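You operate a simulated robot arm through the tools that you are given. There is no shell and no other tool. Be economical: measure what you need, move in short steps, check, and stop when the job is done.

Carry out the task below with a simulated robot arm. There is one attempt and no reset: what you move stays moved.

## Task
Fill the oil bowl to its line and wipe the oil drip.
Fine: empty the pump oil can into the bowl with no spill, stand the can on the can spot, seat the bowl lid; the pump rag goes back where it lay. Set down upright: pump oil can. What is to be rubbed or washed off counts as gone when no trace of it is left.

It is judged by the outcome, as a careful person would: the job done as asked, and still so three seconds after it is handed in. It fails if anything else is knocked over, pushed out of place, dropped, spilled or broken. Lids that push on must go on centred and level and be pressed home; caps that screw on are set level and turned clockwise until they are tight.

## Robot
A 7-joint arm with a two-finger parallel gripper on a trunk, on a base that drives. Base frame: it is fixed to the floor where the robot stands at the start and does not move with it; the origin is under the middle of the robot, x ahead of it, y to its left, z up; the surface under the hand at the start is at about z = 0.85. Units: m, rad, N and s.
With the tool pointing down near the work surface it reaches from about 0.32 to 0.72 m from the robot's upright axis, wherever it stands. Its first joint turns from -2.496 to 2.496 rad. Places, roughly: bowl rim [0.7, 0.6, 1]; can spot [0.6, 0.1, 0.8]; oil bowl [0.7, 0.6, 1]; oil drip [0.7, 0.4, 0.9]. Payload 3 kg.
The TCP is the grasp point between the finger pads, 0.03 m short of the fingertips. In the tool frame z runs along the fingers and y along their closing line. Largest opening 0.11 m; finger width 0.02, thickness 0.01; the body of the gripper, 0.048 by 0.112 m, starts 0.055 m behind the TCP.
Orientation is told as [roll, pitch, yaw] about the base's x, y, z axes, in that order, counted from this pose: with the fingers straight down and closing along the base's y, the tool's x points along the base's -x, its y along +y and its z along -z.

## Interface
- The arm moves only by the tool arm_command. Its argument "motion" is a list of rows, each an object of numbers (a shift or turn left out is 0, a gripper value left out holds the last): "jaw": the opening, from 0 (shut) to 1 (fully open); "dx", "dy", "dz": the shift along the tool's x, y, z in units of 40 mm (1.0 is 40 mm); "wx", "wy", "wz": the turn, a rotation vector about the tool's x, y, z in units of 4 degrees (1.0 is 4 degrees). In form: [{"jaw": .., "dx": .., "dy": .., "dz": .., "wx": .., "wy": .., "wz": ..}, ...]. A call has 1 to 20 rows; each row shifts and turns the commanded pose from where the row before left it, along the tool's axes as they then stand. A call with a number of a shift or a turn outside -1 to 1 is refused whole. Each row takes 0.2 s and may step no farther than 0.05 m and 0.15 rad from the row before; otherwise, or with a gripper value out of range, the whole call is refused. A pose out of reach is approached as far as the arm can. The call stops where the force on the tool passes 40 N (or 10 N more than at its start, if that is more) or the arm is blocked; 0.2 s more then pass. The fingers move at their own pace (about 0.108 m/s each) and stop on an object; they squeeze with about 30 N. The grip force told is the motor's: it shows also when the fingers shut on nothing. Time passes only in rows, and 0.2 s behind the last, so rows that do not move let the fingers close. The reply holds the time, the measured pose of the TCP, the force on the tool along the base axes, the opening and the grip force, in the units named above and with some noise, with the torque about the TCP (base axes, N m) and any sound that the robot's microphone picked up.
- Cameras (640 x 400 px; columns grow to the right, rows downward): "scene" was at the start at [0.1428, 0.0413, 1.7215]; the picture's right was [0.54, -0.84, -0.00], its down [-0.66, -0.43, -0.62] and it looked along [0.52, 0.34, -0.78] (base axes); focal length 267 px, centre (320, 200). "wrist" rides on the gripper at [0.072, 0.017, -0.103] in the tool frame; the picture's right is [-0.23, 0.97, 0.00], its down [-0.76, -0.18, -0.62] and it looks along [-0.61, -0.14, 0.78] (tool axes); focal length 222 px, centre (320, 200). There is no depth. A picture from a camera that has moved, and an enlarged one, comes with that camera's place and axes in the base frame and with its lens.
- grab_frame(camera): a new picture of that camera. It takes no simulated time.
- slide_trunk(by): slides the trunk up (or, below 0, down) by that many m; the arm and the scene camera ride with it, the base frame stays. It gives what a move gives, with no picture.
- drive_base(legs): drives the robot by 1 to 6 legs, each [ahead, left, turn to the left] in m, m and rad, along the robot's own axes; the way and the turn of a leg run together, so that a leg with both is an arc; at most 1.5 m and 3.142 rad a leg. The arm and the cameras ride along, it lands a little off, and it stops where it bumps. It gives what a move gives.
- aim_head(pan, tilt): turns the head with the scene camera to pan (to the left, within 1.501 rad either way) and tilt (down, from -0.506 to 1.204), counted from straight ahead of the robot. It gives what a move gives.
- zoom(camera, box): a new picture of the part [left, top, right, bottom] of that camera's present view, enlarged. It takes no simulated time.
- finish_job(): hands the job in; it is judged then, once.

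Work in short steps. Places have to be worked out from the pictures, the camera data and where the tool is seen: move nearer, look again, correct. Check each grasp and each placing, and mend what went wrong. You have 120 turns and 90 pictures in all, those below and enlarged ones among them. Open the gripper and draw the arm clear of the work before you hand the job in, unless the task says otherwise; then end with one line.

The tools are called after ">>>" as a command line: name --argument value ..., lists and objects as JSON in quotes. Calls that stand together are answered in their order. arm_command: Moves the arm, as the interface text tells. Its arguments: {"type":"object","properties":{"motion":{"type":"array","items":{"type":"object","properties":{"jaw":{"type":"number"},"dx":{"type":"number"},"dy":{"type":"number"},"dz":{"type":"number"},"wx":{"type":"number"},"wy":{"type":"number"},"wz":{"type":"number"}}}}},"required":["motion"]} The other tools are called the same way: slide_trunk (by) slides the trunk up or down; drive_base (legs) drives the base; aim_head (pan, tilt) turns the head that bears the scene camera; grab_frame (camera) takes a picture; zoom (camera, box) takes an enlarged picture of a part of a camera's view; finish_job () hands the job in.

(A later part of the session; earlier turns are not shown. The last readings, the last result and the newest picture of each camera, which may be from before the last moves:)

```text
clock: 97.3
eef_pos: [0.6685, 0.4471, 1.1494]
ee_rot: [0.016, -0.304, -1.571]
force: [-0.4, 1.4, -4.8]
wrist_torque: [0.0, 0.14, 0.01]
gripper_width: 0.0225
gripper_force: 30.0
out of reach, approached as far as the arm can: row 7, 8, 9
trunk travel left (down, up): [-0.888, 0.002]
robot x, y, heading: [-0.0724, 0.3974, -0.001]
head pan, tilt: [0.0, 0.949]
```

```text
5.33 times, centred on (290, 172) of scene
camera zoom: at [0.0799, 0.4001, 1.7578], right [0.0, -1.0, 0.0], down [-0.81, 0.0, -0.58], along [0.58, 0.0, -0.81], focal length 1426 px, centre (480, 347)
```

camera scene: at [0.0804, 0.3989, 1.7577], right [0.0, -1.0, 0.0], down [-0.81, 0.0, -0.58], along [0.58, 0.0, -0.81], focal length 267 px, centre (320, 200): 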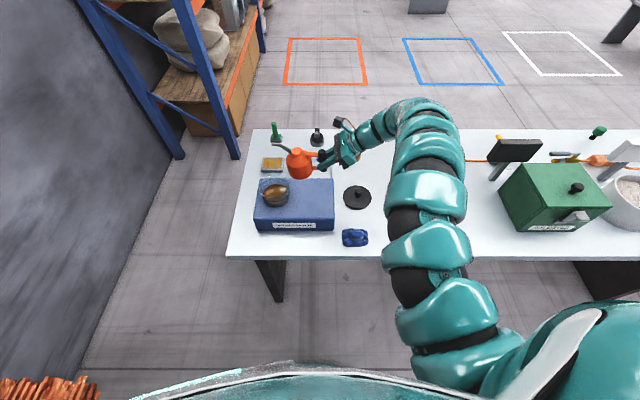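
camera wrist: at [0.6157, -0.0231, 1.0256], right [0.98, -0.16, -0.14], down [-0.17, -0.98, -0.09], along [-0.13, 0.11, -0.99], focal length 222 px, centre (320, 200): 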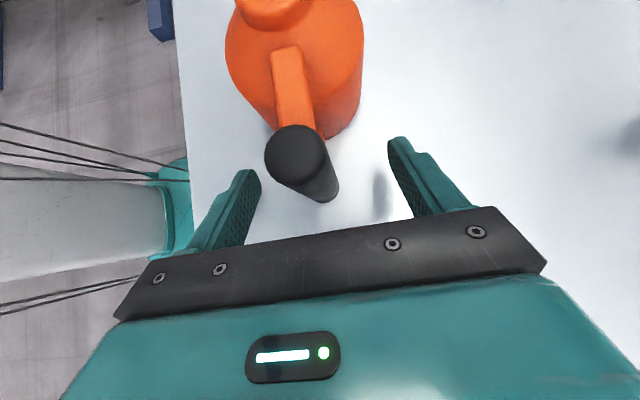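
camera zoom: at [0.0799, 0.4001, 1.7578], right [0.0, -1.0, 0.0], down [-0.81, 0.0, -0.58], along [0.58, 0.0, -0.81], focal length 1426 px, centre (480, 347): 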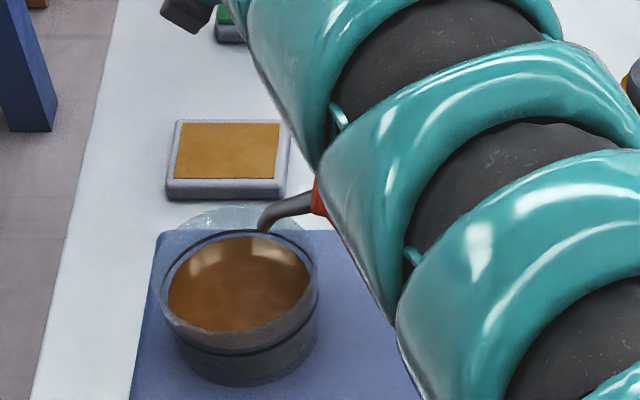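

The arm reached its outer limit. I drive the base forward 30 mm, which keeps the tip inside the bowl, then bring the arm back in x.

>>> drive_base --legs '[[0.03, 0, 0]]'

>>> arm_command --motion '[{"dy": -0.3}, {"dy": -0.25}, {}]'

>>> zoom --camera "scene" --box '[240, 135, 340, 210]'

```text
clock: 98.1
eef_pos: [0.699, 0.4478, 1.1488]
ee_rot: [0.014, -0.302, -1.572]
force: [0.1, -0.4, -5.2]
wrist_torque: [0.02, 0.11, -0.02]
gripper_width: 0.0225
gripper_force: 29.9
trunk travel left (down, up): [-0.888, 0.002]
robot x, y, heading: [-0.0428, 0.3978, 0.003]
head pan, tilt: [0.0, 0.949]
```

```text
clock: 98.9
eef_pos: [0.6765, 0.4482, 1.1491]
ee_rot: [0.017, -0.302, -1.57]
force: [-0.6, 0.5, -5.2]
wrist_torque: [0.01, 0.11, 0.01]
gripper_width: 0.0225
gripper_force: 29.9
trunk travel left (down, up): [-0.888, 0.002]
robot x, y, heading: [-0.0429, 0.3975, 0.001]
head pan, tilt: [0.0, 0.949]
```

```text
5.33 times, centred on (290, 172) of scene
camera zoom: at [0.1089, 0.3997, 1.7578], right [0.0, -1.0, 0.0], down [-0.81, 0.0, -0.58], along [0.58, 0.0, -0.81], focal length 1426 px, centre (480, 347)
```

zoom: 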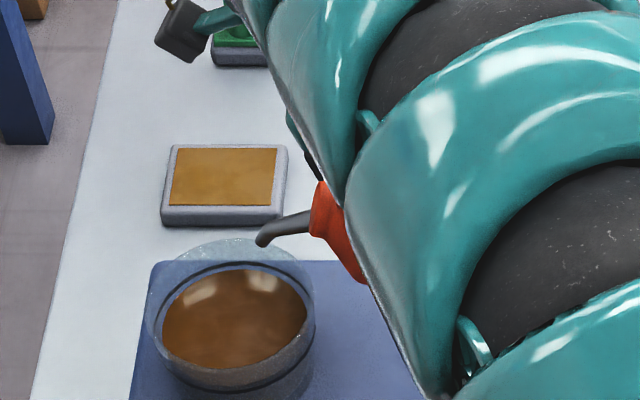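

The tip is still over the bowl, at about (0.673,0.538,1.08). I tilt another 16°.

>>> arm_command --motion '[{"wy": -0.5, "dx": 0.1, "dz": -0.04}, {"wy": -0.5, "dx": 0.1, "dz": -0.04}, {"wy": -0.5, "dx": 0.1, "dz": -0.04}, {"wy": -0.5, "dx": 0.1, "dz": -0.04}, {"wy": -0.5, "dx": 0.1, "dz": -0.04}, {"wy": -0.5, "dx": 0.1, "dz": -0.05}, {"wy": -0.5, "dx": 0.1, "dz": -0.05}, {"wy": -0.5, "dx": 0.1, "dz": -0.05}, {}, {}]'

>>> zoom --camera "scene" --box '[240, 135, 340, 210]'

```text
clock: 101.1
eef_pos: [0.6456, 0.4727, 1.1456]
ee_rot: [0.015, -0.582, -1.575]
force: [0.8, -1.8, -4.3]
wrist_torque: [-0.08, -0.01, -0.15]
gripper_width: 0.0231
gripper_force: 29.1
out of reach, approached as far as the arm can: row 4, 5, 6, 7
trunk travel left (down, up): [-0.888, 0.002]
robot x, y, heading: [-0.0432, 0.3977, 0.0]
head pan, tilt: [0.0, 0.949]
```

```text
5.33 times, centred on (290, 172) of scene
camera zoom: at [0.1101, 0.3992, 1.7577], right [0.0, -1.0, 0.0], down [-0.81, 0.0, -0.58], along [0.58, 0.0, -0.81], focal length 1426 px, centre (480, 347)
```

zoom: 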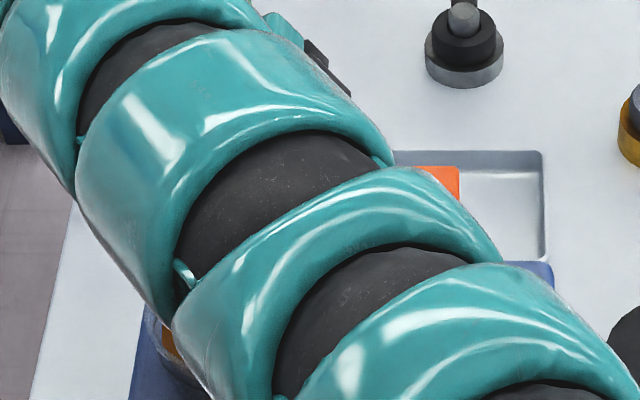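

x slid to 0.646 at the outer limit, still inside the bowl. I drive ahead 50 mm in two steps, with an arm correction between to keep the tip centred.

>>> drive_base --legs '[[0.035, 0, 0]]'

>>> arm_command --motion '[{"dy": -0.1}, {}]'

>>> grab_frame --camera "wrist"

>>> grab_frame --camera "scene"

```text
clock: 102.0
eef_pos: [0.6811, 0.4736, 1.1461]
ee_rot: [0.015, -0.582, -1.576]
force: [0.6, -0.1, -4.5]
wrist_torque: [0.09, 0.15, 0.01]
gripper_width: 0.0222
gripper_force: 30.0
trunk travel left (down, up): [-0.888, 0.002]
robot x, y, heading: [-0.0084, 0.3996, 0.006]
head pan, tilt: [0.0, 0.949]
```

```text
clock: 102.6
eef_pos: [0.6777, 0.47, 1.1441]
ee_rot: [0.014, -0.581, -1.576]
force: [0.4, 0.1, -5.4]
wrist_torque: [0.09, 0.16, -0.03]
gripper_width: 0.0222
gripper_force: 29.8
trunk travel left (down, up): [-0.888, 0.002]
robot x, y, heading: [-0.0054, 0.3974, -0.003]
head pan, tilt: [0.0, 0.949]
```

```text
24 pictures are left
camera wrist: at [0.6931, 0.5884, 1.192], right [0.97, -0.19, 0.14], down [-0.19, -0.3, 0.94], along [-0.13, -0.94, -0.32], focal length 222 px, centre (320, 200)
```

wrist: 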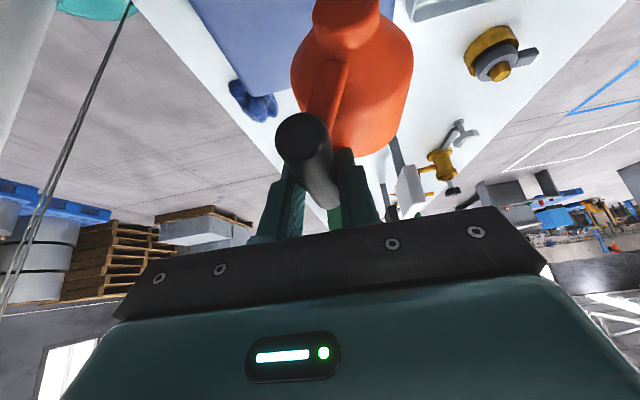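

```text
23 pictures are left
camera scene: at [0.1463, 0.3995, 1.7576], right [0.0, -1.0, 0.0], down [-0.81, 0.0, -0.58], along [0.58, 0.0, -0.81], focal length 267 px, centre (320, 200)
```

scene: 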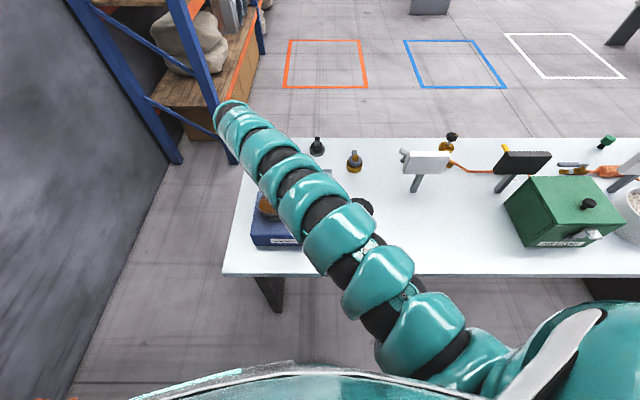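

Recomputing with the spout length fixed, the can has twisted about its handle during the pour, so the tip is about 45 mm to the +x side of the TCP. That puts it near the bowl's far rim. I raise straight up, then shift −x to bring the tip back over the bowl, and look.

>>> arm_command --motion '[{"dx": -0.35, "dz": -0.52}, {"dx": -0.35, "dz": -0.52}, {"dy": -0.4}, {"dy": -0.4}, {"dy": -0.4}, {}]'

>>> zoom --camera "wrist" --box '[180, 0, 460, 175]'

```text
clock: 104.0
eef_pos: [0.6277, 0.4743, 1.1941]
ee_rot: [0.016, -0.582, -1.575]
force: [0.3, 0.6, -4.7]
wrist_torque: [0.09, 0.14, 0.01]
gripper_width: 0.0221
gripper_force: 29.7
trunk travel left (down, up): [-0.888, 0.002]
robot x, y, heading: [-0.0061, 0.3991, 0.003]
head pan, tilt: [0.0, 0.949]
```

```text
2.29 times, centred on (320, 88) of wrist
camera zoom: at [0.6422, 0.591, 1.2423], right [0.97, -0.18, 0.14], down [-0.19, -0.29, 0.94], along [-0.13, -0.94, -0.32], focal length 508 px, centre (320, 457)
```

zoom: 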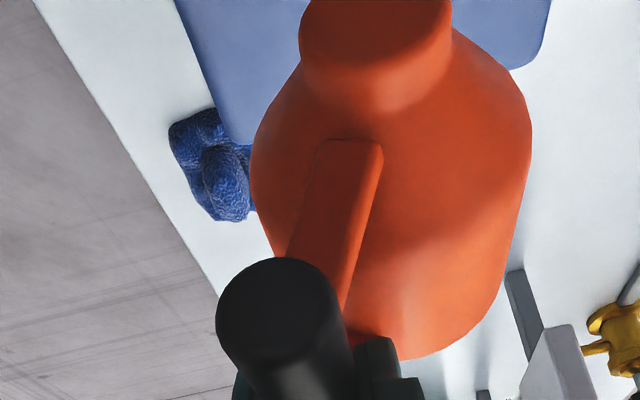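

The can's bar confirms a twist of about 28° about the handle, so the tip is about 70 mm to +x of the TCP and, after the shift, over the bowl at about (0.70,0.545). I tilt further to drain it fully, holding the tip there.

>>> arm_command --motion '[{"wy": -0.5, "dx": 0.08, "dz": -0.08, "dy": -0.04}, {"wy": -0.5, "dx": 0.08, "dz": -0.08, "dy": -0.04}, {"wy": -0.5, "dx": 0.08, "dz": -0.08, "dy": -0.04}, {"wy": -0.5, "dx": 0.08, "dz": -0.08, "dy": -0.04}, {"wy": -0.5, "dx": 0.08, "dz": -0.09, "dy": -0.04}, {"wy": -0.5, "dx": 0.08, "dz": -0.09, "dy": -0.04}, {"wy": -0.5, "dx": 0.08, "dz": -0.09}, {"wy": -0.5, "dx": 0.08, "dz": -0.09}, {}, {}]'

>>> grab_frame --camera "scene"

```text
clock: 106.2
eef_pos: [0.6122, 0.4924, 1.202]
ee_rot: [0.02, -0.859, -1.581]
force: [0.3, -0.2, -3.7]
wrist_torque: [0.19, 0.14, -0.01]
gripper_width: 0.022
gripper_force: 30.1
out of reach, approached as far as the arm can: row 8
trunk travel left (down, up): [-0.888, 0.002]
robot x, y, heading: [-0.0079, 0.3961, 0.003]
head pan, tilt: [0.0, 0.949]
```

```text
21 pictures are left
camera scene: at [0.1446, 0.3991, 1.7577], right [0.0, -1.0, 0.0], down [-0.81, 0.0, -0.58], along [0.58, 0.0, -0.81], focal length 267 px, centre (320, 200)
```

scene: 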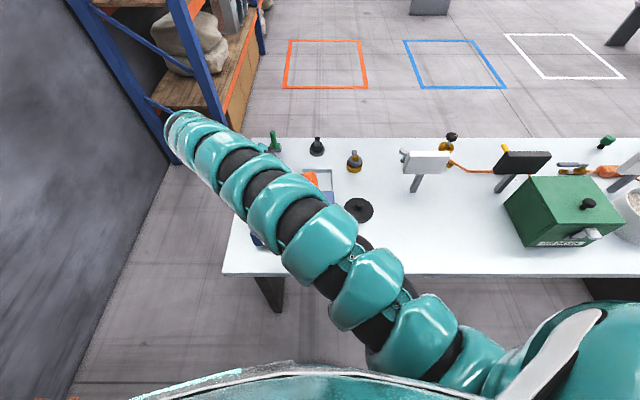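

The reading is 3.7 N now. I hold for 2 seconds to let it drain and re-read the weight.

>>> arm_command --motion '[{}, {}, {}, {}, {}]'

>>> arm_command --motion '[{}, {}, {}, {}, {}]'

>>> arm_command --motion '[{}]'

```text
clock: 107.4
eef_pos: [0.6127, 0.4916, 1.2032]
ee_rot: [0.019, -0.862, -1.581]
force: [0.0, -0.6, -4.8]
wrist_torque: [0.23, 0.13, 0.0]
gripper_width: 0.0219
gripper_force: 30.2
trunk travel left (down, up): [-0.888, 0.002]
robot x, y, heading: [-0.0122, 0.3966, 0.001]
head pan, tilt: [0.0, 0.949]
```

```text
clock: 108.6
eef_pos: [0.613, 0.4922, 1.2024]
ee_rot: [0.02, -0.86, -1.582]
force: [0.8, 0.2, -4.6]
wrist_torque: [0.22, 0.14, -0.01]
gripper_width: 0.0219
gripper_force: 30.2
trunk travel left (down, up): [-0.888, 0.002]
robot x, y, heading: [-0.0096, 0.4002, 0.0]
head pan, tilt: [0.0, 0.949]
```

```text
clock: 109.0
eef_pos: [0.6122, 0.4921, 1.203]
ee_rot: [0.02, -0.86, -1.582]
force: [-0.6, 0.5, -4.8]
wrist_torque: [0.23, 0.14, 0.03]
gripper_width: 0.022
gripper_force: 29.8
trunk travel left (down, up): [-0.888, 0.002]
robot x, y, heading: [-0.0072, 0.4021, 0.004]
head pan, tilt: [0.0, 0.949]
```

The weight is steady at about 4.75 N (down from about 6.3), so the can appears empty. I tilt back in stages over the bowl, first 24°.

>>> arm_command --motion '[{"wy": 0.8, "dx": -0.12, "dz": 0.12}, {"wy": 0.8, "dx": -0.12, "dz": 0.12}, {"wy": 0.8, "dx": -0.12, "dz": 0.1}, {"wy": 0.8, "dx": -0.12, "dz": 0.08}, {"wy": 0.8, "dx": -0.1, "dz": 0.06}, {"wy": 0.8, "dx": -0.1, "dz": 0.05}, {"wy": 0.8, "dx": -0.1, "dz": 0.05}, {"dy": 0.4}, {"dy": 0.3}]'

>>> drive_base --legs '[[-0.05, 0, 0]]'

>>> arm_command --motion '[{"wy": 0.8, "dx": -0.1}, {"wy": 0.8, "dx": -0.1}, {"wy": 0.8, "dx": -0.1}, {"wy": 0.8, "dx": -0.1}, {"wy": 0.8, "dx": -0.15}, {"wy": 0.8, "dx": -0.15}, {"wy": 0.8, "dx": -0.15}]'

>>> grab_frame --camera "scene"

```text
clock: 111.0
eef_pos: [0.6421, 0.4549, 1.2058]
ee_rot: [0.013, -0.467, -1.571]
force: [-0.4, -0.2, -5.0]
wrist_torque: [0.08, 0.11, 0.0]
gripper_width: 0.0219
gripper_force: 30.6
out of reach, approached as far as the arm can: row 3
trunk travel left (down, up): [-0.888, 0.002]
robot x, y, heading: [-0.0087, 0.4023, 0.004]
head pan, tilt: [0.0, 0.949]
```

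```text
clock: 111.9
eef_pos: [0.5895, 0.4551, 1.2066]
ee_rot: [0.017, -0.466, -1.572]
force: [-1.4, -0.1, -3.9]
wrist_torque: [0.05, 0.1, 0.02]
gripper_width: 0.0218
gripper_force: 30.0
trunk travel left (down, up): [-0.888, 0.002]
robot x, y, heading: [-0.0616, 0.4008, -0.001]
head pan, tilt: [0.0, 0.949]
```

```text
clock: 113.5
eef_pos: [0.5904, 0.4399, 1.2105]
ee_rot: [0.013, -0.244, -1.568]
force: [-0.3, -0.4, -5.0]
wrist_torque: [-0.03, 0.13, 0.03]
gripper_width: 0.0219
gripper_force: 30.2
out of reach, approached as far as the arm can: row 5, 6, 7
trunk travel left (down, up): [-0.888, 0.002]
robot x, y, heading: [-0.0558, 0.3967, 0.005]
head pan, tilt: [0.0, 0.949]
```

```text
20 pictures are left
camera scene: at [0.0947, 0.3998, 1.7578], right [0.0, -1.0, 0.0], down [-0.81, 0.0, -0.58], along [0.58, 0.0, -0.81], focal length 267 px, centre (320, 200)
```

scene: 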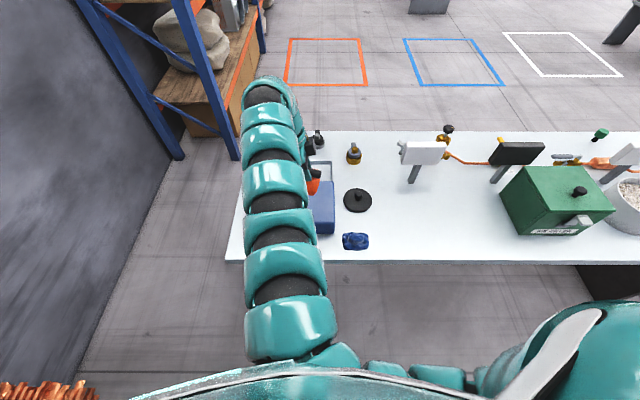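

The tilt stalled at the inner limit. I extend in x and continue turning upright while drawing back in −y.

>>> arm_command --motion '[{"dy": 0.7}, {"dy": 0.7}, {"dy": 0.6}, {"wy": 0.9, "dx": -0.2}, {"wy": 0.9, "dx": -0.2}, {"wy": 0.9, "dx": -0.2}, {"wy": 0.9, "dx": -0.2}, {"wy": 0.9, "dx": -0.2}, {"wy": 0.9, "dx": -0.2}, {"wy": 0.9, "dx": -0.2}, {"wy": 0.9, "dx": -0.2}]'

>>> arm_command --motion '[{"wy": 0.9, "dx": -0.2, "dz": -0.1}, {"wy": 0.9, "dx": -0.2, "dz": -0.1}, {"wy": 0.9, "dx": -0.2, "dz": -0.1}, {"wy": 0.9, "dx": -0.2, "dz": -0.1}, {"wy": 0.9, "dx": -0.2, "dz": -0.1}, {"wy": 0.9, "dx": -0.2, "dz": -0.2}, {"wy": 0.9, "dx": -0.2, "dz": -0.2}, {"wy": 0.9, "dx": -0.2, "dz": -0.2}, {"wy": 0.9, "dx": -0.2, "dz": -0.2}]'

>>> grab_frame --camera "scene"

```text
clock: 115.9
eef_pos: [0.6721, 0.3749, 1.2125]
ee_rot: [0.012, 0.257, -1.561]
force: [0.2, -1.0, -4.4]
wrist_torque: [-0.22, 0.14, 0.0]
gripper_width: 0.022
gripper_force: 29.9
trunk travel left (down, up): [-0.888, 0.002]
robot x, y, heading: [-0.0555, 0.3964, 0.009]
head pan, tilt: [0.0, 0.949]
```

```text
clock: 117.9
eef_pos: [0.671, 0.286, 1.2233]
ee_rot: [0.018, 0.825, -1.551]
force: [-0.4, -0.5, -4.8]
wrist_torque: [-0.35, 0.15, -0.01]
gripper_width: 0.0218
gripper_force: 30.2
trunk travel left (down, up): [-0.888, 0.002]
robot x, y, heading: [-0.0556, 0.3997, 0.003]
head pan, tilt: [0.0, 0.949]
```

```text
19 pictures are left
camera scene: at [0.0953, 0.3983, 1.7577], right [0.0, -1.0, 0.0], down [-0.81, 0.0, -0.58], along [0.58, 0.0, -0.81], focal length 267 px, centre (320, 200)
```

scene: 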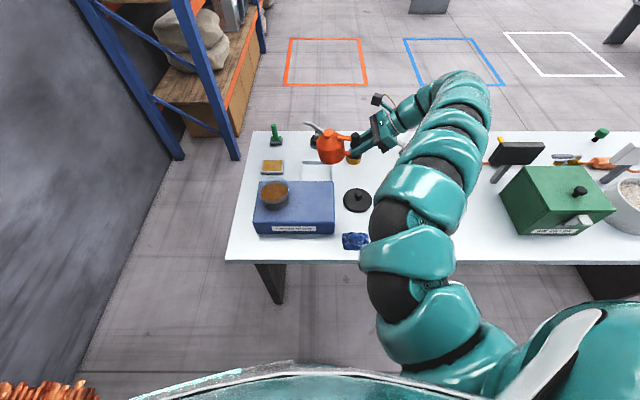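

>>> zoom --camera "scene" --box '[245, 115, 375, 240]'

```text
3.20 times, centred on (310, 178) of scene
camera zoom: at [0.0953, 0.3983, 1.7577], right [0.0, -1.0, 0.0], down [-0.81, 0.0, -0.58], along [0.58, 0.0, -0.81], focal length 856 px, centre (352, 272)
```

zoom: 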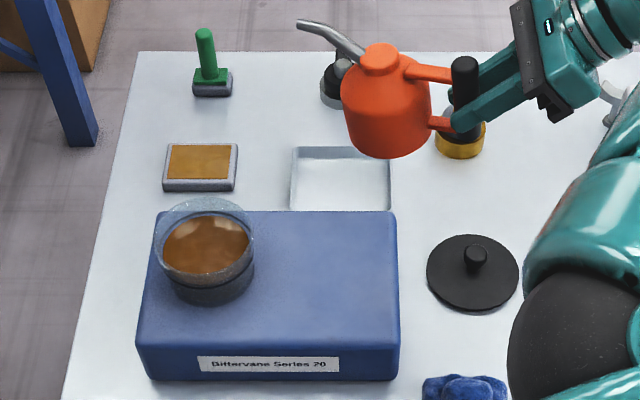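

No spill on the box or tray, and the oil is at the line. Now to return the can: I level it slightly, lower to z≈1.10 and drive right to the can spot. Base centre target is (0.601,0.083), and the body is now about (+0.019,+0.081) from the TCP.

>>> arm_command --motion '[{"wy": 0.6}, {"wy": 0.5}, {"dx": -0.55, "dz": 0.5}, {"dx": -0.55, "dz": 0.5}, {"dx": -0.55, "dz": 0.5}, {"dx": -0.55, "dz": 0.5}]'

>>> drive_base --legs '[[0, -0.295, 0]]'

>>> arm_command --motion '[{"dx": -0.55, "dz": 0.5, "dy": -0.4}, {"dx": -0.55, "dz": 0.5, "dy": -0.5}, {"dx": -0.4, "dz": 0.35, "dy": -0.6}, {"dy": -0.6}]'

>>> zoom --camera "scene" --box '[290, 165, 390, 240]'

```text
clock: 119.3
eef_pos: [0.6731, 0.2945, 1.1042]
ee_rot: [0.019, 0.901, -1.55]
force: [-0.6, 0.4, -3.8]
wrist_torque: [-0.4, 0.15, -0.03]
gripper_width: 0.0219
gripper_force: 29.4
trunk travel left (down, up): [-0.888, 0.002]
robot x, y, heading: [-0.055, 0.3988, -0.002]
head pan, tilt: [0.0, 0.949]
```

```text
clock: 121.3
eef_pos: [0.6729, -0.0007, 1.1041]
ee_rot: [0.021, 0.901, -1.552]
force: [0.4, -1.0, -5.1]
wrist_torque: [-0.38, 0.16, 0.0]
gripper_width: 0.0217
gripper_force: 30.2
trunk travel left (down, up): [-0.888, 0.002]
robot x, y, heading: [-0.056, 0.1075, 0.005]
head pan, tilt: [0.0, 0.949]
```

```text
clock: 122.3
eef_pos: [0.5892, 0.0057, 1.0234]
ee_rot: [0.022, 0.899, -1.55]
force: [-1.0, -0.4, -4.1]
wrist_torque: [-0.35, 0.14, -0.04]
gripper_width: 0.0223
gripper_force: 30.1
trunk travel left (down, up): [-0.888, 0.002]
robot x, y, heading: [-0.0579, 0.106, 0.001]
head pan, tilt: [0.0, 0.949]
```

```text
5.33 times, centred on (340, 202) of scene
camera zoom: at [0.0944, 0.1063, 1.7579], right [0.0, -1.0, 0.0], down [-0.81, 0.0, -0.58], along [0.58, 0.0, -0.81], focal length 1426 px, centre (213, 187)
```

zoom: 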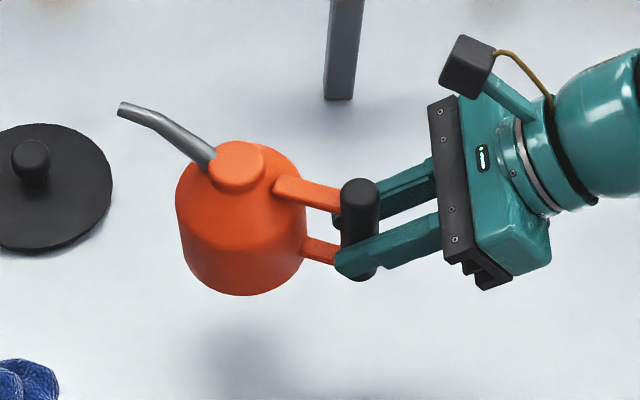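

The can is upright with its base centre at about (+0.024,+0.081) from the TCP, so the target TCP is (0.577,0.002). I lower to z≈0.925, then to contact.

>>> arm_command --motion '[{"dx": -0.5, "dz": 0.35, "dy": -0.15}, {"dx": -0.5, "dz": 0.37, "dy": -0.15}, {"dx": -0.5, "dz": 0.39}, {"dx": -0.48, "dz": 0.37}]'

>>> arm_command --motion '[{"dx": -0.16, "dz": 0.125}, {"dx": -0.12, "dz": 0.09}, {"dx": -0.08, "dz": 0.06}]'

>>> zoom --camera "scene" --box '[290, 180, 390, 255]'

```text
clock: 123.3
eef_pos: [0.5784, 0.0026, 0.9235]
ee_rot: [0.019, 0.901, -1.552]
force: [0.3, 0.2, -4.6]
wrist_torque: [-0.38, 0.18, 0.01]
gripper_width: 0.0221
gripper_force: 30.2
trunk travel left (down, up): [-0.888, 0.002]
robot x, y, heading: [-0.0551, 0.1025, 0.004]
head pan, tilt: [0.0, 0.949]
```

```text
clock: 124.1
eef_pos: [0.5783, -0.0006, 0.9072]
ee_rot: [0.025, 0.901, -1.55]
force: [2.0, -8.0, 17.6]
wrist_torque: [0.72, 0.17, -0.05]
gripper_width: 0.022
gripper_force: 30.3
trunk travel left (down, up): [-0.888, 0.002]
robot x, y, heading: [-0.0589, 0.1064, 0.003]
head pan, tilt: [0.0, 0.949]
```

```text
5.33 times, centred on (340, 218) of scene
camera zoom: at [0.0925, 0.1057, 1.7583], right [0.0, -1.0, 0.0], down [-0.81, 0.0, -0.58], along [0.58, 0.0, -0.81], focal length 1426 px, centre (213, 107)
```

zoom: 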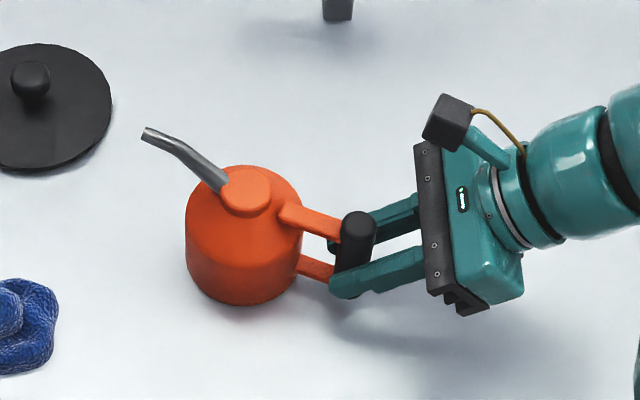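

The base is in contact at about (0.608,0.085), within 10 mm of where it stood. I ease up 2 mm, open, and withdraw along the tool axis.

>>> arm_command --motion '[{"dx": 0.06, "dz": -0.05}, {}, {"jaw": 0.5}, {"jaw": 0.8}, {"jaw": 0.8}, {"dz": -0.6}, {"dz": -0.8}, {"dz": -0.9}, {"dz": -0.9}]'

>>> zoom --camera "scene" --box '[290, 180, 390, 255]'

```text
clock: 126.1
eef_pos: [0.577, -0.0991, 0.9887]
ee_rot: [0.021, 0.899, -1.549]
force: [-0.3, 0.7, 0.3]
wrist_torque: [0.03, -0.01, -0.02]
gripper_width: 0.0882
gripper_force: 0.1
trunk travel left (down, up): [-0.888, 0.002]
robot x, y, heading: [-0.0537, 0.1062, 0.003]
head pan, tilt: [0.0, 0.949]
```

```text
5.33 times, centred on (340, 218) of scene
camera zoom: at [0.0942, 0.1059, 1.7579], right [0.0, -1.0, 0.0], down [-0.81, 0.0, -0.58], along [0.58, 0.0, -0.81], focal length 1426 px, centre (213, 107)
```

zoom: 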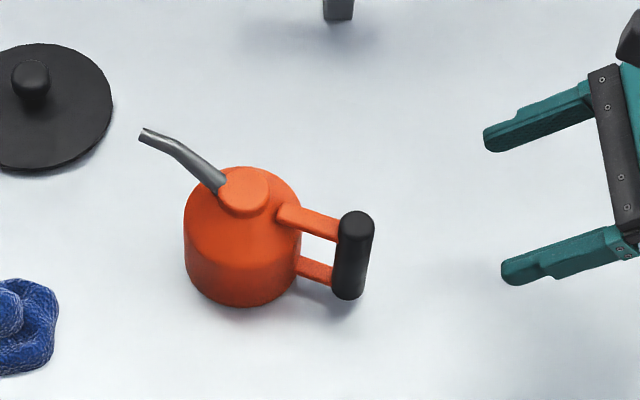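

The can stands upright on its spot. Now the lid, at about (0.7365,0.243) with its knob top at z≈0.905. I raise, straighten the tool to vertical, then drive to bring the hand over the lid.

>>> arm_command --motion '[{"dx": 0.55, "dz": -0.45, "dy": 0.4}, {"dx": 0.55, "dz": -0.45, "dy": 0.4}, {"dx": 0.55, "dz": -0.45, "dy": 0.4}, {"wy": -1, "dy": 0.3}, {"wy": -1}, {"wy": -1}, {"wy": -1}, {"wy": -1}, {"wy": -1}, {"wy": -1}, {"wy": -1}, {"wy": -1}, {"wy": -1}, {"wy": -1}, {"wy": -1}, {"wy": -0.9}, {"wx": 0.3}]'

```text
clock: 129.7
eef_pos: [0.6551, -0.1025, 1.0557]
ee_rot: [-0.01, -0.001, -1.567]
force: [-0.5, 0.5, 0.1]
wrist_torque: [-0.01, 0.01, 0.0]
gripper_width: 0.0879
gripper_force: 0.1
out of reach, approached as far as the arm can: row 10, 11, 12, 13, 14, 16
trunk travel left (down, up): [-0.888, 0.002]
robot x, y, heading: [-0.0563, 0.1058, 0.001]
head pan, tilt: [0.0, 0.949]
```

Tool vertical. I drive left, then ahead, and finish with the arm to sit over the lid.

>>> drive_base --legs '[[0, 0.25, 0], [0.12, 0, 0]]'

>>> arm_command --motion '[{"dx": 0.8, "dy": -0.3, "wx": -0.14}, {"dx": 0.8, "dy": -0.3}, {"dx": 0.8, "dy": -0.35}, {"dz": 0.5, "jaw": 0.7}]'

>>> grab_frame --camera "wrist"

```text
clock: 132.4
eef_pos: [0.776, 0.1461, 1.0561]
ee_rot: [-0.008, 0.0, -1.567]
force: [0.1, 0.4, -0.4]
wrist_torque: [0.04, 0.01, 0.0]
gripper_width: 0.0881
gripper_force: 0.0
trunk travel left (down, up): [-0.888, 0.002]
robot x, y, heading: [0.0628, 0.358, -0.005]
head pan, tilt: [0.0, 0.949]
```

```text
clock: 133.4
eef_pos: [0.7538, 0.2433, 1.0197]
ee_rot: [0.002, 0.0, -1.567]
force: [0.1, 0.0, -0.6]
wrist_torque: [0.01, 0.03, 0.01]
gripper_width: 0.0771
gripper_force: 0.0
out of reach, approached as far as the arm can: row 1, 2, 3
trunk travel left (down, up): [-0.888, 0.002]
robot x, y, heading: [0.0623, 0.3536, -0.003]
head pan, tilt: [0.0, 0.949]
```

```text
14 pictures are left
camera wrist: at [0.7695, 0.3145, 1.1224], right [0.97, -0.22, 0.0], down [-0.18, -0.76, 0.62], along [-0.14, -0.61, -0.78], focal length 222 px, centre (320, 200)
```

wrist: 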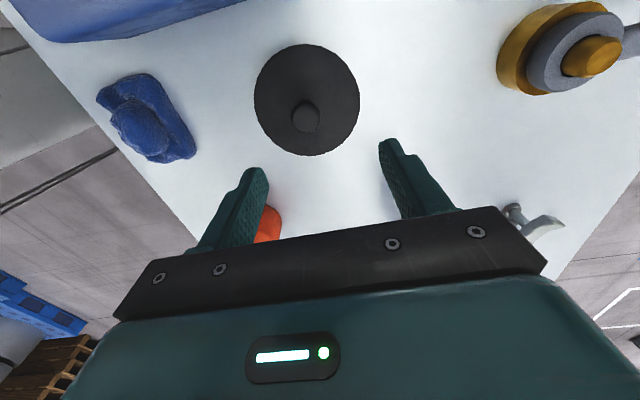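

The lid's knob projects to about (0.740,0.248). I align and descend to z≈0.945 for a check.

>>> arm_command --motion '[{"dy": -0.35, "dx": 0.1, "dz": 0.6}, {"dz": 0.7}, {"dz": 0.6}]'

>>> grab_frame --camera "wrist"

```text
clock: 134.2
eef_pos: [0.7391, 0.2473, 0.9443]
ee_rot: [0.001, -0.001, -1.567]
force: [-0.3, -0.7, 0.0]
wrist_torque: [0.03, 0.01, 0.01]
gripper_width: 0.0769
gripper_force: 0.0
trunk travel left (down, up): [-0.888, 0.002]
robot x, y, heading: [0.0642, 0.3571, -0.004]
head pan, tilt: [0.0, 0.949]
```

```text
13 pictures are left
camera wrist: at [0.755, 0.3189, 1.0469], right [0.97, -0.22, 0.0], down [-0.18, -0.76, 0.62], along [-0.14, -0.61, -0.78], focal length 222 px, centre (320, 200)
```

wrist: 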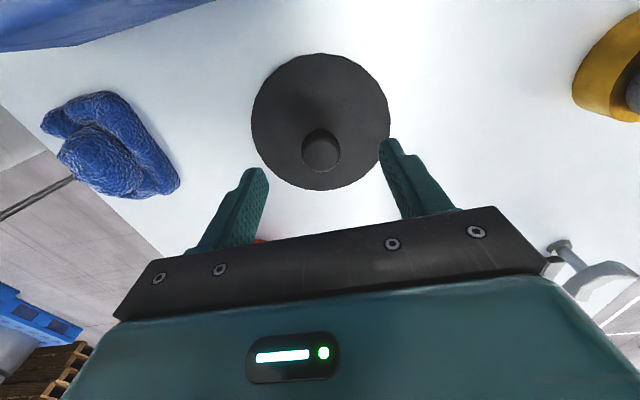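

Aligned within a few mm. I descend to z≈0.905 and grip the knob.

>>> arm_command --motion '[{"dx": 0.08, "dz": 0.5}, {"dz": 0.45}, {"jaw": 0}, {"jaw": 0}, {"jaw": 0}, {"jaw": 0}]'

>>> arm_command --motion '[{"dz": -0.5}, {"dz": -0.7}, {}]'

>>> grab_frame --camera "wrist"

```text
clock: 135.6
eef_pos: [0.7376, 0.2504, 0.9052]
ee_rot: [0.001, -0.002, -1.568]
force: [0.1, -0.9, -0.8]
wrist_torque: [0.01, 0.02, -0.02]
gripper_width: 0.0282
gripper_force: 29.8
trunk travel left (down, up): [-0.888, 0.002]
robot x, y, heading: [0.0631, 0.3536, -0.002]
head pan, tilt: [0.0, 0.949]
```

```text
clock: 136.4
eef_pos: [0.7393, 0.251, 0.9536]
ee_rot: [0.0, 0.0, -1.568]
force: [-0.1, -0.7, -1.1]
wrist_torque: [0.0, -0.02, 0.02]
gripper_width: 0.0288
gripper_force: 29.6
trunk travel left (down, up): [-0.888, 0.002]
robot x, y, heading: [0.0656, 0.3574, -0.003]
head pan, tilt: [0.0, 0.949]
```

```text
12 pictures are left
camera wrist: at [0.7548, 0.322, 1.0568], right [0.97, -0.22, 0.0], down [-0.18, -0.76, 0.62], along [-0.14, -0.61, -0.78], focal length 222 px, centre (320, 200)
```

wrist: 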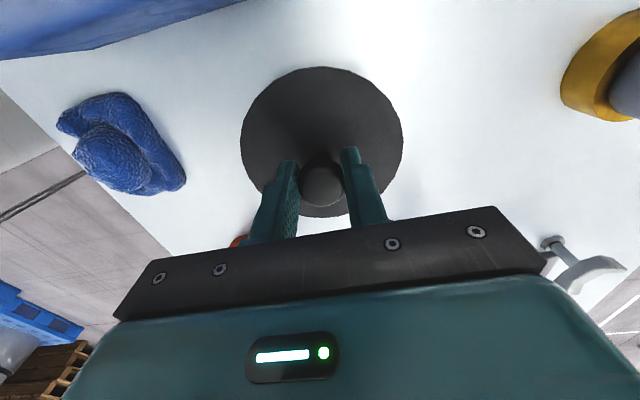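

The lid is held level, with its centre at about the TCP. I raise it and drive it to hover over the bowl, estimated at (0.6715,0.561) with its rim at z≈1.02.

>>> arm_command --motion '[{"dz": -0.9, "dy": 0.2}, {"dz": -0.9, "dy": 0.2}, {"dz": -0.9, "dy": 0.2}, {"dz": -0.9, "dy": 0.2}, {"dz": -0.6, "dy": 0.1}]'

>>> drive_base --legs '[[-0.105, 0, 0], [0, 0.3, 0]]'

```text
clock: 137.6
eef_pos: [0.7737, 0.2507, 1.1224]
ee_rot: [-0.001, -0.003, -1.567]
force: [-0.2, 0.0, -0.1]
wrist_torque: [0.01, -0.02, 0.01]
gripper_width: 0.0285
gripper_force: 30.1
trunk travel left (down, up): [-0.888, 0.002]
robot x, y, heading: [0.062, 0.3557, -0.004]
head pan, tilt: [0.0, 0.949]
```

```text
clock: 140.4
eef_pos: [0.6689, 0.5483, 1.1224]
ee_rot: [0.003, -0.001, -1.566]
force: [0.1, 1.2, 0.3]
wrist_torque: [-0.03, 0.0, 0.01]
gripper_width: 0.0287
gripper_force: 30.0
trunk travel left (down, up): [-0.888, 0.002]
robot x, y, heading: [-0.0417, 0.6523, -0.001]
head pan, tilt: [0.0, 0.949]
```

I centre over the bowl at z≈1.10 and look from the scene camera.

>>> arm_command --motion '[{"dx": 0.4, "dy": 0.04}, {"dz": 0.5}, {}]'

>>> grab_frame --camera "scene"

>>> grab_frame --camera "wrist"

```text
clock: 141.2
eef_pos: [0.6702, 0.5645, 1.1021]
ee_rot: [0.001, -0.001, -1.568]
force: [-0.5, -0.2, -0.3]
wrist_torque: [-0.01, -0.01, 0.01]
gripper_width: 0.0286
gripper_force: 29.8
trunk travel left (down, up): [-0.888, 0.002]
robot x, y, heading: [-0.0427, 0.6508, -0.002]
head pan, tilt: [0.0, 0.949]
```

```text
11 pictures are left
camera scene: at [0.1081, 0.6538, 1.7579], right [0.0, -1.0, 0.0], down [-0.81, 0.0, -0.58], along [0.58, 0.0, -0.81], focal length 267 px, centre (320, 200)
```

scene: 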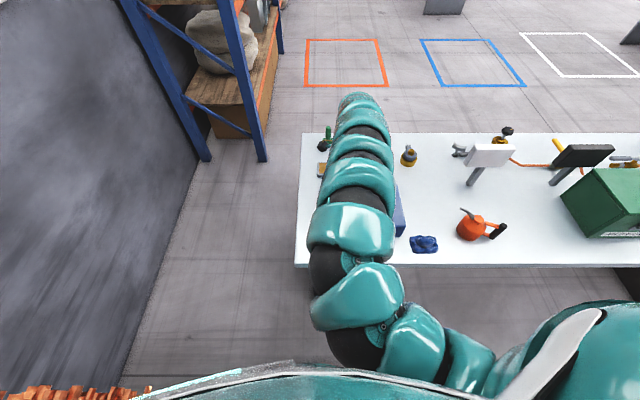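

```text
10 pictures are left
camera wrist: at [0.686, 0.636, 1.206], right [0.97, -0.22, 0.0], down [-0.18, -0.76, 0.62], along [-0.14, -0.61, -0.78], focal length 222 px, centre (320, 200)
```

wrist: 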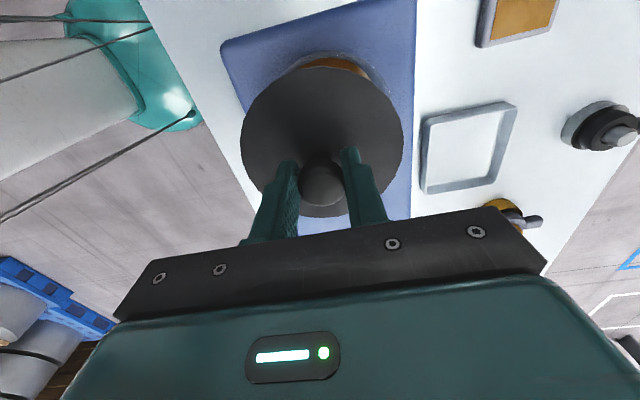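

The wrist camera shows the bowl's +y rim arc beyond the lid, so I zoom on it to check centring.

>>> zoom --camera "wrist" --box '[220, 30, 440, 168]'

```text
2.90 times, centred on (330, 99) of wrist
camera zoom: at [0.686, 0.636, 1.206], right [0.97, -0.22, 0.0], down [-0.18, -0.76, 0.62], along [-0.14, -0.61, -0.78], focal length 644 px, centre (291, 493)
```

zoom: 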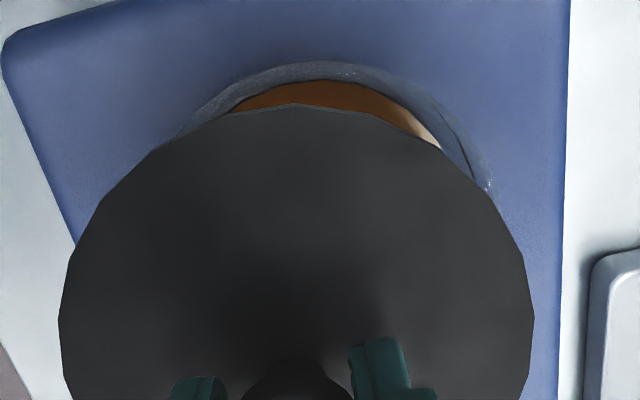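

The base arc matches my estimate on the left; on the right the rim seems several mm farther out. I zoom in more on that side.

>>> zoom --camera "wrist" --box '[270, 35, 410, 123]'

```text
4.55 times, centred on (340, 79) of wrist
camera zoom: at [0.686, 0.636, 1.206], right [0.97, -0.22, 0.0], down [-0.18, -0.76, 0.62], along [-0.14, -0.61, -0.78], focal length 1010 px, centre (229, 750)
```

zoom: 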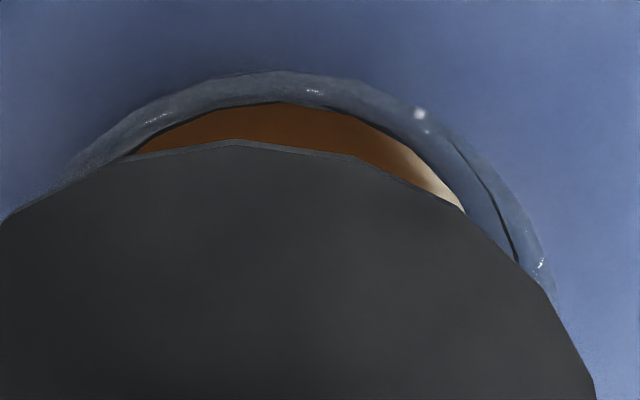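

The fill-line circle fits a bowl centre about 5–6 mm further +x, near (0.677,0.562). I shift the lid +5 mm x and +1.5 mm y, and lower toward contact.

>>> arm_command --motion '[{"dy": 0.13, "dx": 0.04}, {"dz": 0.3}, {"dz": 0.2}]'

>>> arm_command --motion '[{"dz": 0.1}, {"dz": 0.1}, {"dz": 0.1}]'

```text
clock: 142.0
eef_pos: [0.6762, 0.5669, 1.0829]
ee_rot: [0.005, -0.001, -1.567]
force: [-0.3, 1.1, -0.6]
wrist_torque: [-0.02, 0.03, -0.01]
gripper_width: 0.0287
gripper_force: 29.8
trunk travel left (down, up): [-0.888, 0.002]
robot x, y, heading: [-0.0438, 0.6564, 0.003]
head pan, tilt: [0.0, 0.949]
```

```text
clock: 142.8
eef_pos: [0.6747, 0.5671, 1.0711]
ee_rot: [0.001, -0.001, -1.569]
force: [0.3, 1.0, -0.3]
wrist_torque: [0.0, -0.02, 0.01]
gripper_width: 0.0284
gripper_force: 30.0
trunk travel left (down, up): [-0.888, 0.002]
robot x, y, heading: [-0.0408, 0.6534, 0.0]
head pan, tilt: [0.0, 0.949]
```

No contact yet at 1.071, so I keep lowering in small steps.

>>> arm_command --motion '[{"dz": 0.08}, {"dz": 0.08}, {"dz": 0.08}]'

>>> zoom --camera "wrist" --box '[220, 30, 440, 168]'

```text
clock: 143.6
eef_pos: [0.6752, 0.5667, 1.0629]
ee_rot: [0.008, 0.0, -1.567]
force: [5.8, 1.2, 23.8]
wrist_torque: [-0.66, 0.23, 0.05]
gripper_width: 0.029
gripper_force: 30.3
trunk travel left (down, up): [-0.888, 0.002]
robot x, y, heading: [-0.0428, 0.6539, 0.002]
head pan, tilt: [0.0, 0.949]
```

```text
2.90 times, centred on (330, 99) of wrist
camera zoom: at [0.6908, 0.6387, 1.1663], right [0.97, -0.22, 0.01], down [-0.18, -0.76, 0.62], along [-0.13, -0.61, -0.78], focal length 644 px, centre (291, 493)
```

zoom: 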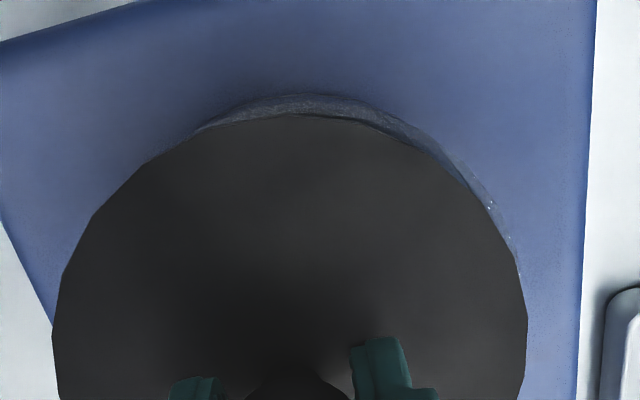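

Contact at z≈1.063 with 24 N, and the torque suggests the −y side touches first. I ease up 3 mm, shift +3 mm x and +4 mm y, and lower again to compare.

>>> arm_command --motion '[{"dz": -0.15}, {"dx": 0.09, "dy": 0.07}, {}]'

>>> arm_command --motion '[{"dz": 0.07}, {"dz": 0.07}, {"dz": 0.05}]'

```text
clock: 144.4
eef_pos: [0.6778, 0.5679, 1.0665]
ee_rot: [0.003, -0.002, -1.567]
force: [0.6, -0.6, -0.9]
wrist_torque: [0.01, 0.04, 0.04]
gripper_width: 0.0288
gripper_force: 30.1
trunk travel left (down, up): [-0.888, 0.002]
robot x, y, heading: [-0.0473, 0.6527, -0.001]
head pan, tilt: [0.0, 0.949]
```

```text
clock: 145.2
eef_pos: [0.6789, 0.5688, 1.0602]
ee_rot: [0.005, -0.001, -1.571]
force: [0.4, -0.9, 10.6]
wrist_torque: [0.49, -0.09, -0.04]
gripper_width: 0.0288
gripper_force: 30.4
trunk travel left (down, up): [-0.888, 0.002]
robot x, y, heading: [-0.0422, 0.6532, 0.002]
head pan, tilt: [0.0, 0.949]
```

Now the +y side touches first, so the centre is between. I back off 1.5 mm in −y and press a little.

>>> arm_command --motion '[{"dz": -0.08}, {"dx": -0.05}, {"dz": 0.08}, {"dz": 0.06}, {"dz": 0.06}]'

```text
clock: 146.6
eef_pos: [0.6811, 0.5684, 1.0575]
ee_rot: [0.016, 0.003, -1.567]
force: [-0.9, 2.1, 16.2]
wrist_torque: [-0.42, 0.25, -0.21]
gripper_width: 0.0285
gripper_force: 29.6
trunk travel left (down, up): [-0.888, 0.002]
robot x, y, heading: [-0.0458, 0.6538, 0.001]
head pan, tilt: [0.0, 0.949]
stopped in row 5: the force on the tool passed its limit at 42 N (the readings are from after the stop); the commanded pose is now the measured one
```

It moves down further (1.0575) under about 40 N, so it is seating. I look at how it sits.

>>> zoom --camera "wrist" --box '[220, 30, 440, 168]'

```text
2.90 times, centred on (330, 99) of wrist
camera zoom: at [0.6949, 0.6402, 1.1623], right [0.97, -0.22, 0.01], down [-0.19, -0.76, 0.62], along [-0.13, -0.61, -0.78], focal length 644 px, centre (291, 493)
```

zoom: 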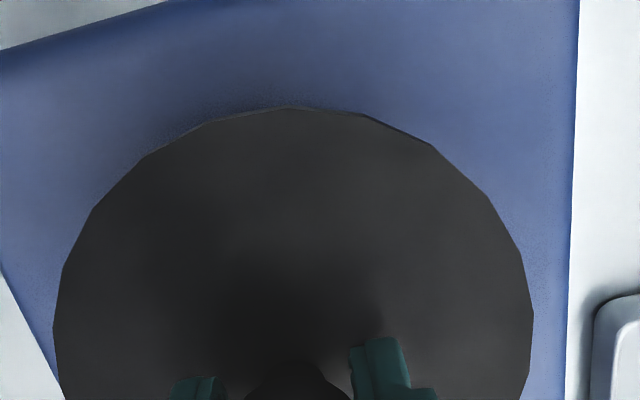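

The lid now covers the bowl evenly. I press again to see if it is home.

>>> arm_command --motion '[{"dz": 0.06}, {"dz": 0.06}, {"dz": 0.06}]'

>>> arm_command --motion '[{}, {}]'

```text
clock: 147.1
eef_pos: [0.6811, 0.568, 1.0596]
ee_rot: [0.02, 0.001, -1.57]
force: [-11.7, 2.5, 20.4]
wrist_torque: [-0.47, 0.36, -0.48]
gripper_width: 0.0285
gripper_force: 30.1
trunk travel left (down, up): [-0.888, 0.002]
robot x, y, heading: [-0.0458, 0.6537, -0.0]
head pan, tilt: [0.0, 0.949]
stopped in row 2: the force on the tool passed its limit at 45 N (the readings are from after the stop); the commanded pose is now the measured one
```

```text
clock: 147.7
eef_pos: [0.6807, 0.5684, 1.0579]
ee_rot: [0.022, 0.0, -1.568]
force: [-11.6, 0.9, 26.5]
wrist_torque: [-0.1, 0.15, -0.18]
gripper_width: 0.0286
gripper_force: 30.0
trunk travel left (down, up): [-0.888, 0.002]
robot x, y, heading: [-0.0425, 0.6539, 0.0]
head pan, tilt: [0.0, 0.949]
```

A side force of −11.6 N in x and 1.3° of tilt show slight misalignment. I relieve it by levelling and shifting −2.5 mm x, then press again.

>>> arm_command --motion '[{"dz": -0.06}, {"dy": -0.06, "wx": 0.3}, {}]'

>>> arm_command --motion '[{"dz": 0.06}, {"dz": 0.05}, {"dz": 0.05}, {"dz": 0.05}]'

```text
clock: 148.5
eef_pos: [0.6803, 0.5689, 1.0585]
ee_rot: [-0.001, 0.003, -1.568]
force: [1.2, 3.5, 12.8]
wrist_torque: [-0.01, -0.25, 0.03]
gripper_width: 0.0283
gripper_force: 29.6
trunk travel left (down, up): [-0.888, 0.002]
robot x, y, heading: [-0.043, 0.6519, -0.001]
head pan, tilt: [0.0, 0.949]
```

```text
clock: 149.1
eef_pos: [0.68, 0.5681, 1.0586]
ee_rot: [0.007, 0.005, -1.568]
force: [-9.0, -0.4, 20.9]
wrist_torque: [-0.54, 0.73, -0.35]
gripper_width: 0.0282
gripper_force: 30.0
trunk travel left (down, up): [-0.888, 0.002]
robot x, y, heading: [-0.0437, 0.6535, -0.008]
head pan, tilt: [0.0, 0.949]
stopped in row 2: the force on the tool passed its limit at 43 N (the readings are from after the stop); the commanded pose is now the measured one
```

z stays at 1.058 against a hard stop at over 40 N, so it seems seated. I release gently and rise to inspect.

>>> arm_command --motion '[{"dz": -0.05}, {"jaw": 0.5}, {"jaw": 0.5}, {"dz": -0.7}, {"dz": -0.7, "dy": 0.2}]'

>>> grab_frame --camera "wrist"

```text
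clock: 150.3
eef_pos: [0.6915, 0.5686, 1.1149]
ee_rot: [0.003, 0.001, -1.568]
force: [0.0, 0.2, 0.2]
wrist_torque: [0.02, 0.02, 0.01]
gripper_width: 0.0548
gripper_force: 0.1
trunk travel left (down, up): [-0.888, 0.002]
robot x, y, heading: [-0.0434, 0.652, 0.002]
head pan, tilt: [0.0, 0.949]
```

```text
5 pictures are left
camera wrist: at [0.7076, 0.6395, 1.2184], right [0.97, -0.22, 0.0], down [-0.18, -0.76, 0.62], along [-0.14, -0.61, -0.78], focal length 222 px, centre (320, 200)
```

wrist: 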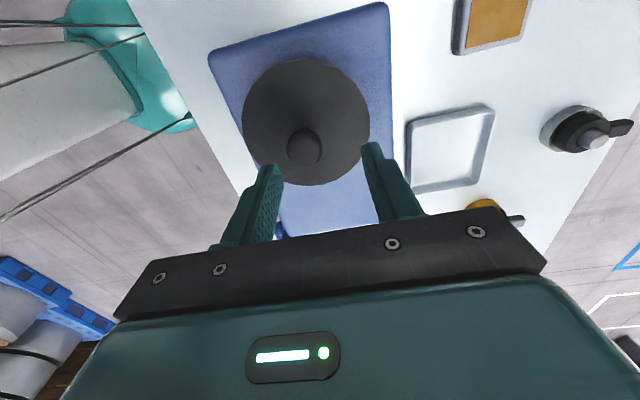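

The lid sits centred. I press straight down on the knob with closed fingertips to make sure it is home.

>>> arm_command --motion '[{"dy": -0.29, "jaw": 0}, {}, {}, {"dz": 0.3}, {"dz": 0.2}, {"dz": 0.1}]'

>>> arm_command --motion '[{"dz": 0.1}, {"dz": 0.1}, {"dz": 0.1}, {"dz": 0.1}]'

```text
clock: 151.7
eef_pos: [0.6798, 0.569, 1.0904]
ee_rot: [0.001, 0.004, -1.568]
force: [-0.5, 0.2, 0.1]
wrist_torque: [0.03, -0.02, -0.01]
gripper_width: 0.0001
gripper_force: 29.6
trunk travel left (down, up): [-0.888, 0.002]
robot x, y, heading: [-0.04, 0.6542, -0.001]
head pan, tilt: [0.0, 0.949]
```

```text
clock: 152.5
eef_pos: [0.6819, 0.5691, 1.0837]
ee_rot: [0.017, 0.004, -1.571]
force: [-4.0, -2.2, 24.7]
wrist_torque: [-0.11, 0.17, -0.01]
gripper_width: 0.0002
gripper_force: 30.0
trunk travel left (down, up): [-0.888, 0.002]
robot x, y, heading: [-0.0454, 0.652, -0.002]
head pan, tilt: [0.0, 0.949]
stopped in row 4: the force on the tool passed its limit at 46 N (the readings are from after the stop); the commanded pose is now the measured one
```

Pressed to 46 N on a hard stop. I press once more to see if the height changes, then retreat.

>>> arm_command --motion '[{"dz": 0.05}, {"dz": 0.08}, {"dz": 0.08}]'

>>> arm_command --motion '[{"dz": -0.5}, {"dz": -0.8, "dy": 0.2}, {"dz": -0.5, "dy": 0.5}]'

>>> drive_base --legs '[[0, -0.42, 0]]'

>>> zoom --camera "scene" --box '[210, 150, 400, 270]'

```text
clock: 153.0
eef_pos: [0.683, 0.5684, 1.0841]
ee_rot: [0.022, 0.008, -1.568]
force: [-4.2, -1.0, 22.4]
wrist_torque: [-0.07, 0.14, -0.03]
gripper_width: 0.0
gripper_force: 29.7
trunk travel left (down, up): [-0.888, 0.002]
robot x, y, heading: [-0.0443, 0.6515, 0.001]
head pan, tilt: [0.0, 0.949]
stopped in row 2: the force on the tool passed its limit at 42 N (the readings are from after the stop); the commanded pose is now the measured one
```

```text
clock: 153.8
eef_pos: [0.7143, 0.5701, 1.1527]
ee_rot: [0.014, 0.006, -1.569]
force: [0.1, -0.1, -0.6]
wrist_torque: [0.0, 0.02, -0.02]
gripper_width: 0.0002
gripper_force: 30.1
trunk travel left (down, up): [-0.888, 0.002]
robot x, y, heading: [-0.0435, 0.6535, 0.002]
head pan, tilt: [0.0, 0.949]
```

```text
clock: 156.3
eef_pos: [0.7131, 0.1502, 1.1521]
ee_rot: [0.018, 0.007, -1.564]
force: [-0.1, -0.3, 1.1]
wrist_torque: [-0.03, 0.01, 0.02]
gripper_width: 0.0
gripper_force: 29.7
trunk travel left (down, up): [-0.888, 0.002]
robot x, y, heading: [-0.0383, 0.2338, 0.005]
head pan, tilt: [0.0, 0.949]
```

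```text
3.33 times, centred on (305, 210) of scene
camera zoom: at [0.1093, 0.232, 1.7578], right [0.0, -1.0, 0.0], down [-0.81, 0.0, -0.58], along [0.58, 0.0, -0.81], focal length 891 px, centre (370, 167)
```

zoom: 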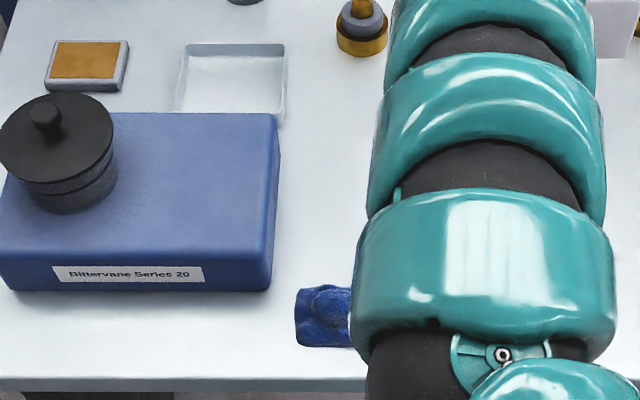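

Zoom closely on the lid to check that it is level, centred and has no gap.

>>> zoom --camera "scene" --box '[203, 170, 253, 220]'

```text
8.00 times, centred on (228, 195) of scene
camera zoom: at [0.1093, 0.232, 1.7578], right [0.0, -1.0, 0.0], down [-0.81, 0.0, -0.58], along [0.58, 0.0, -0.81], focal length 2139 px, centre (1056, 240)
```

zoom: 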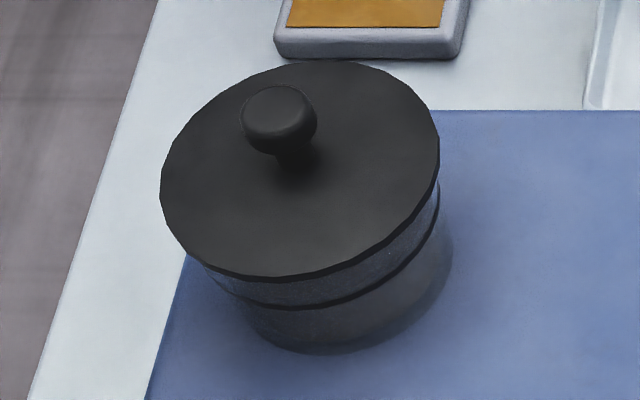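

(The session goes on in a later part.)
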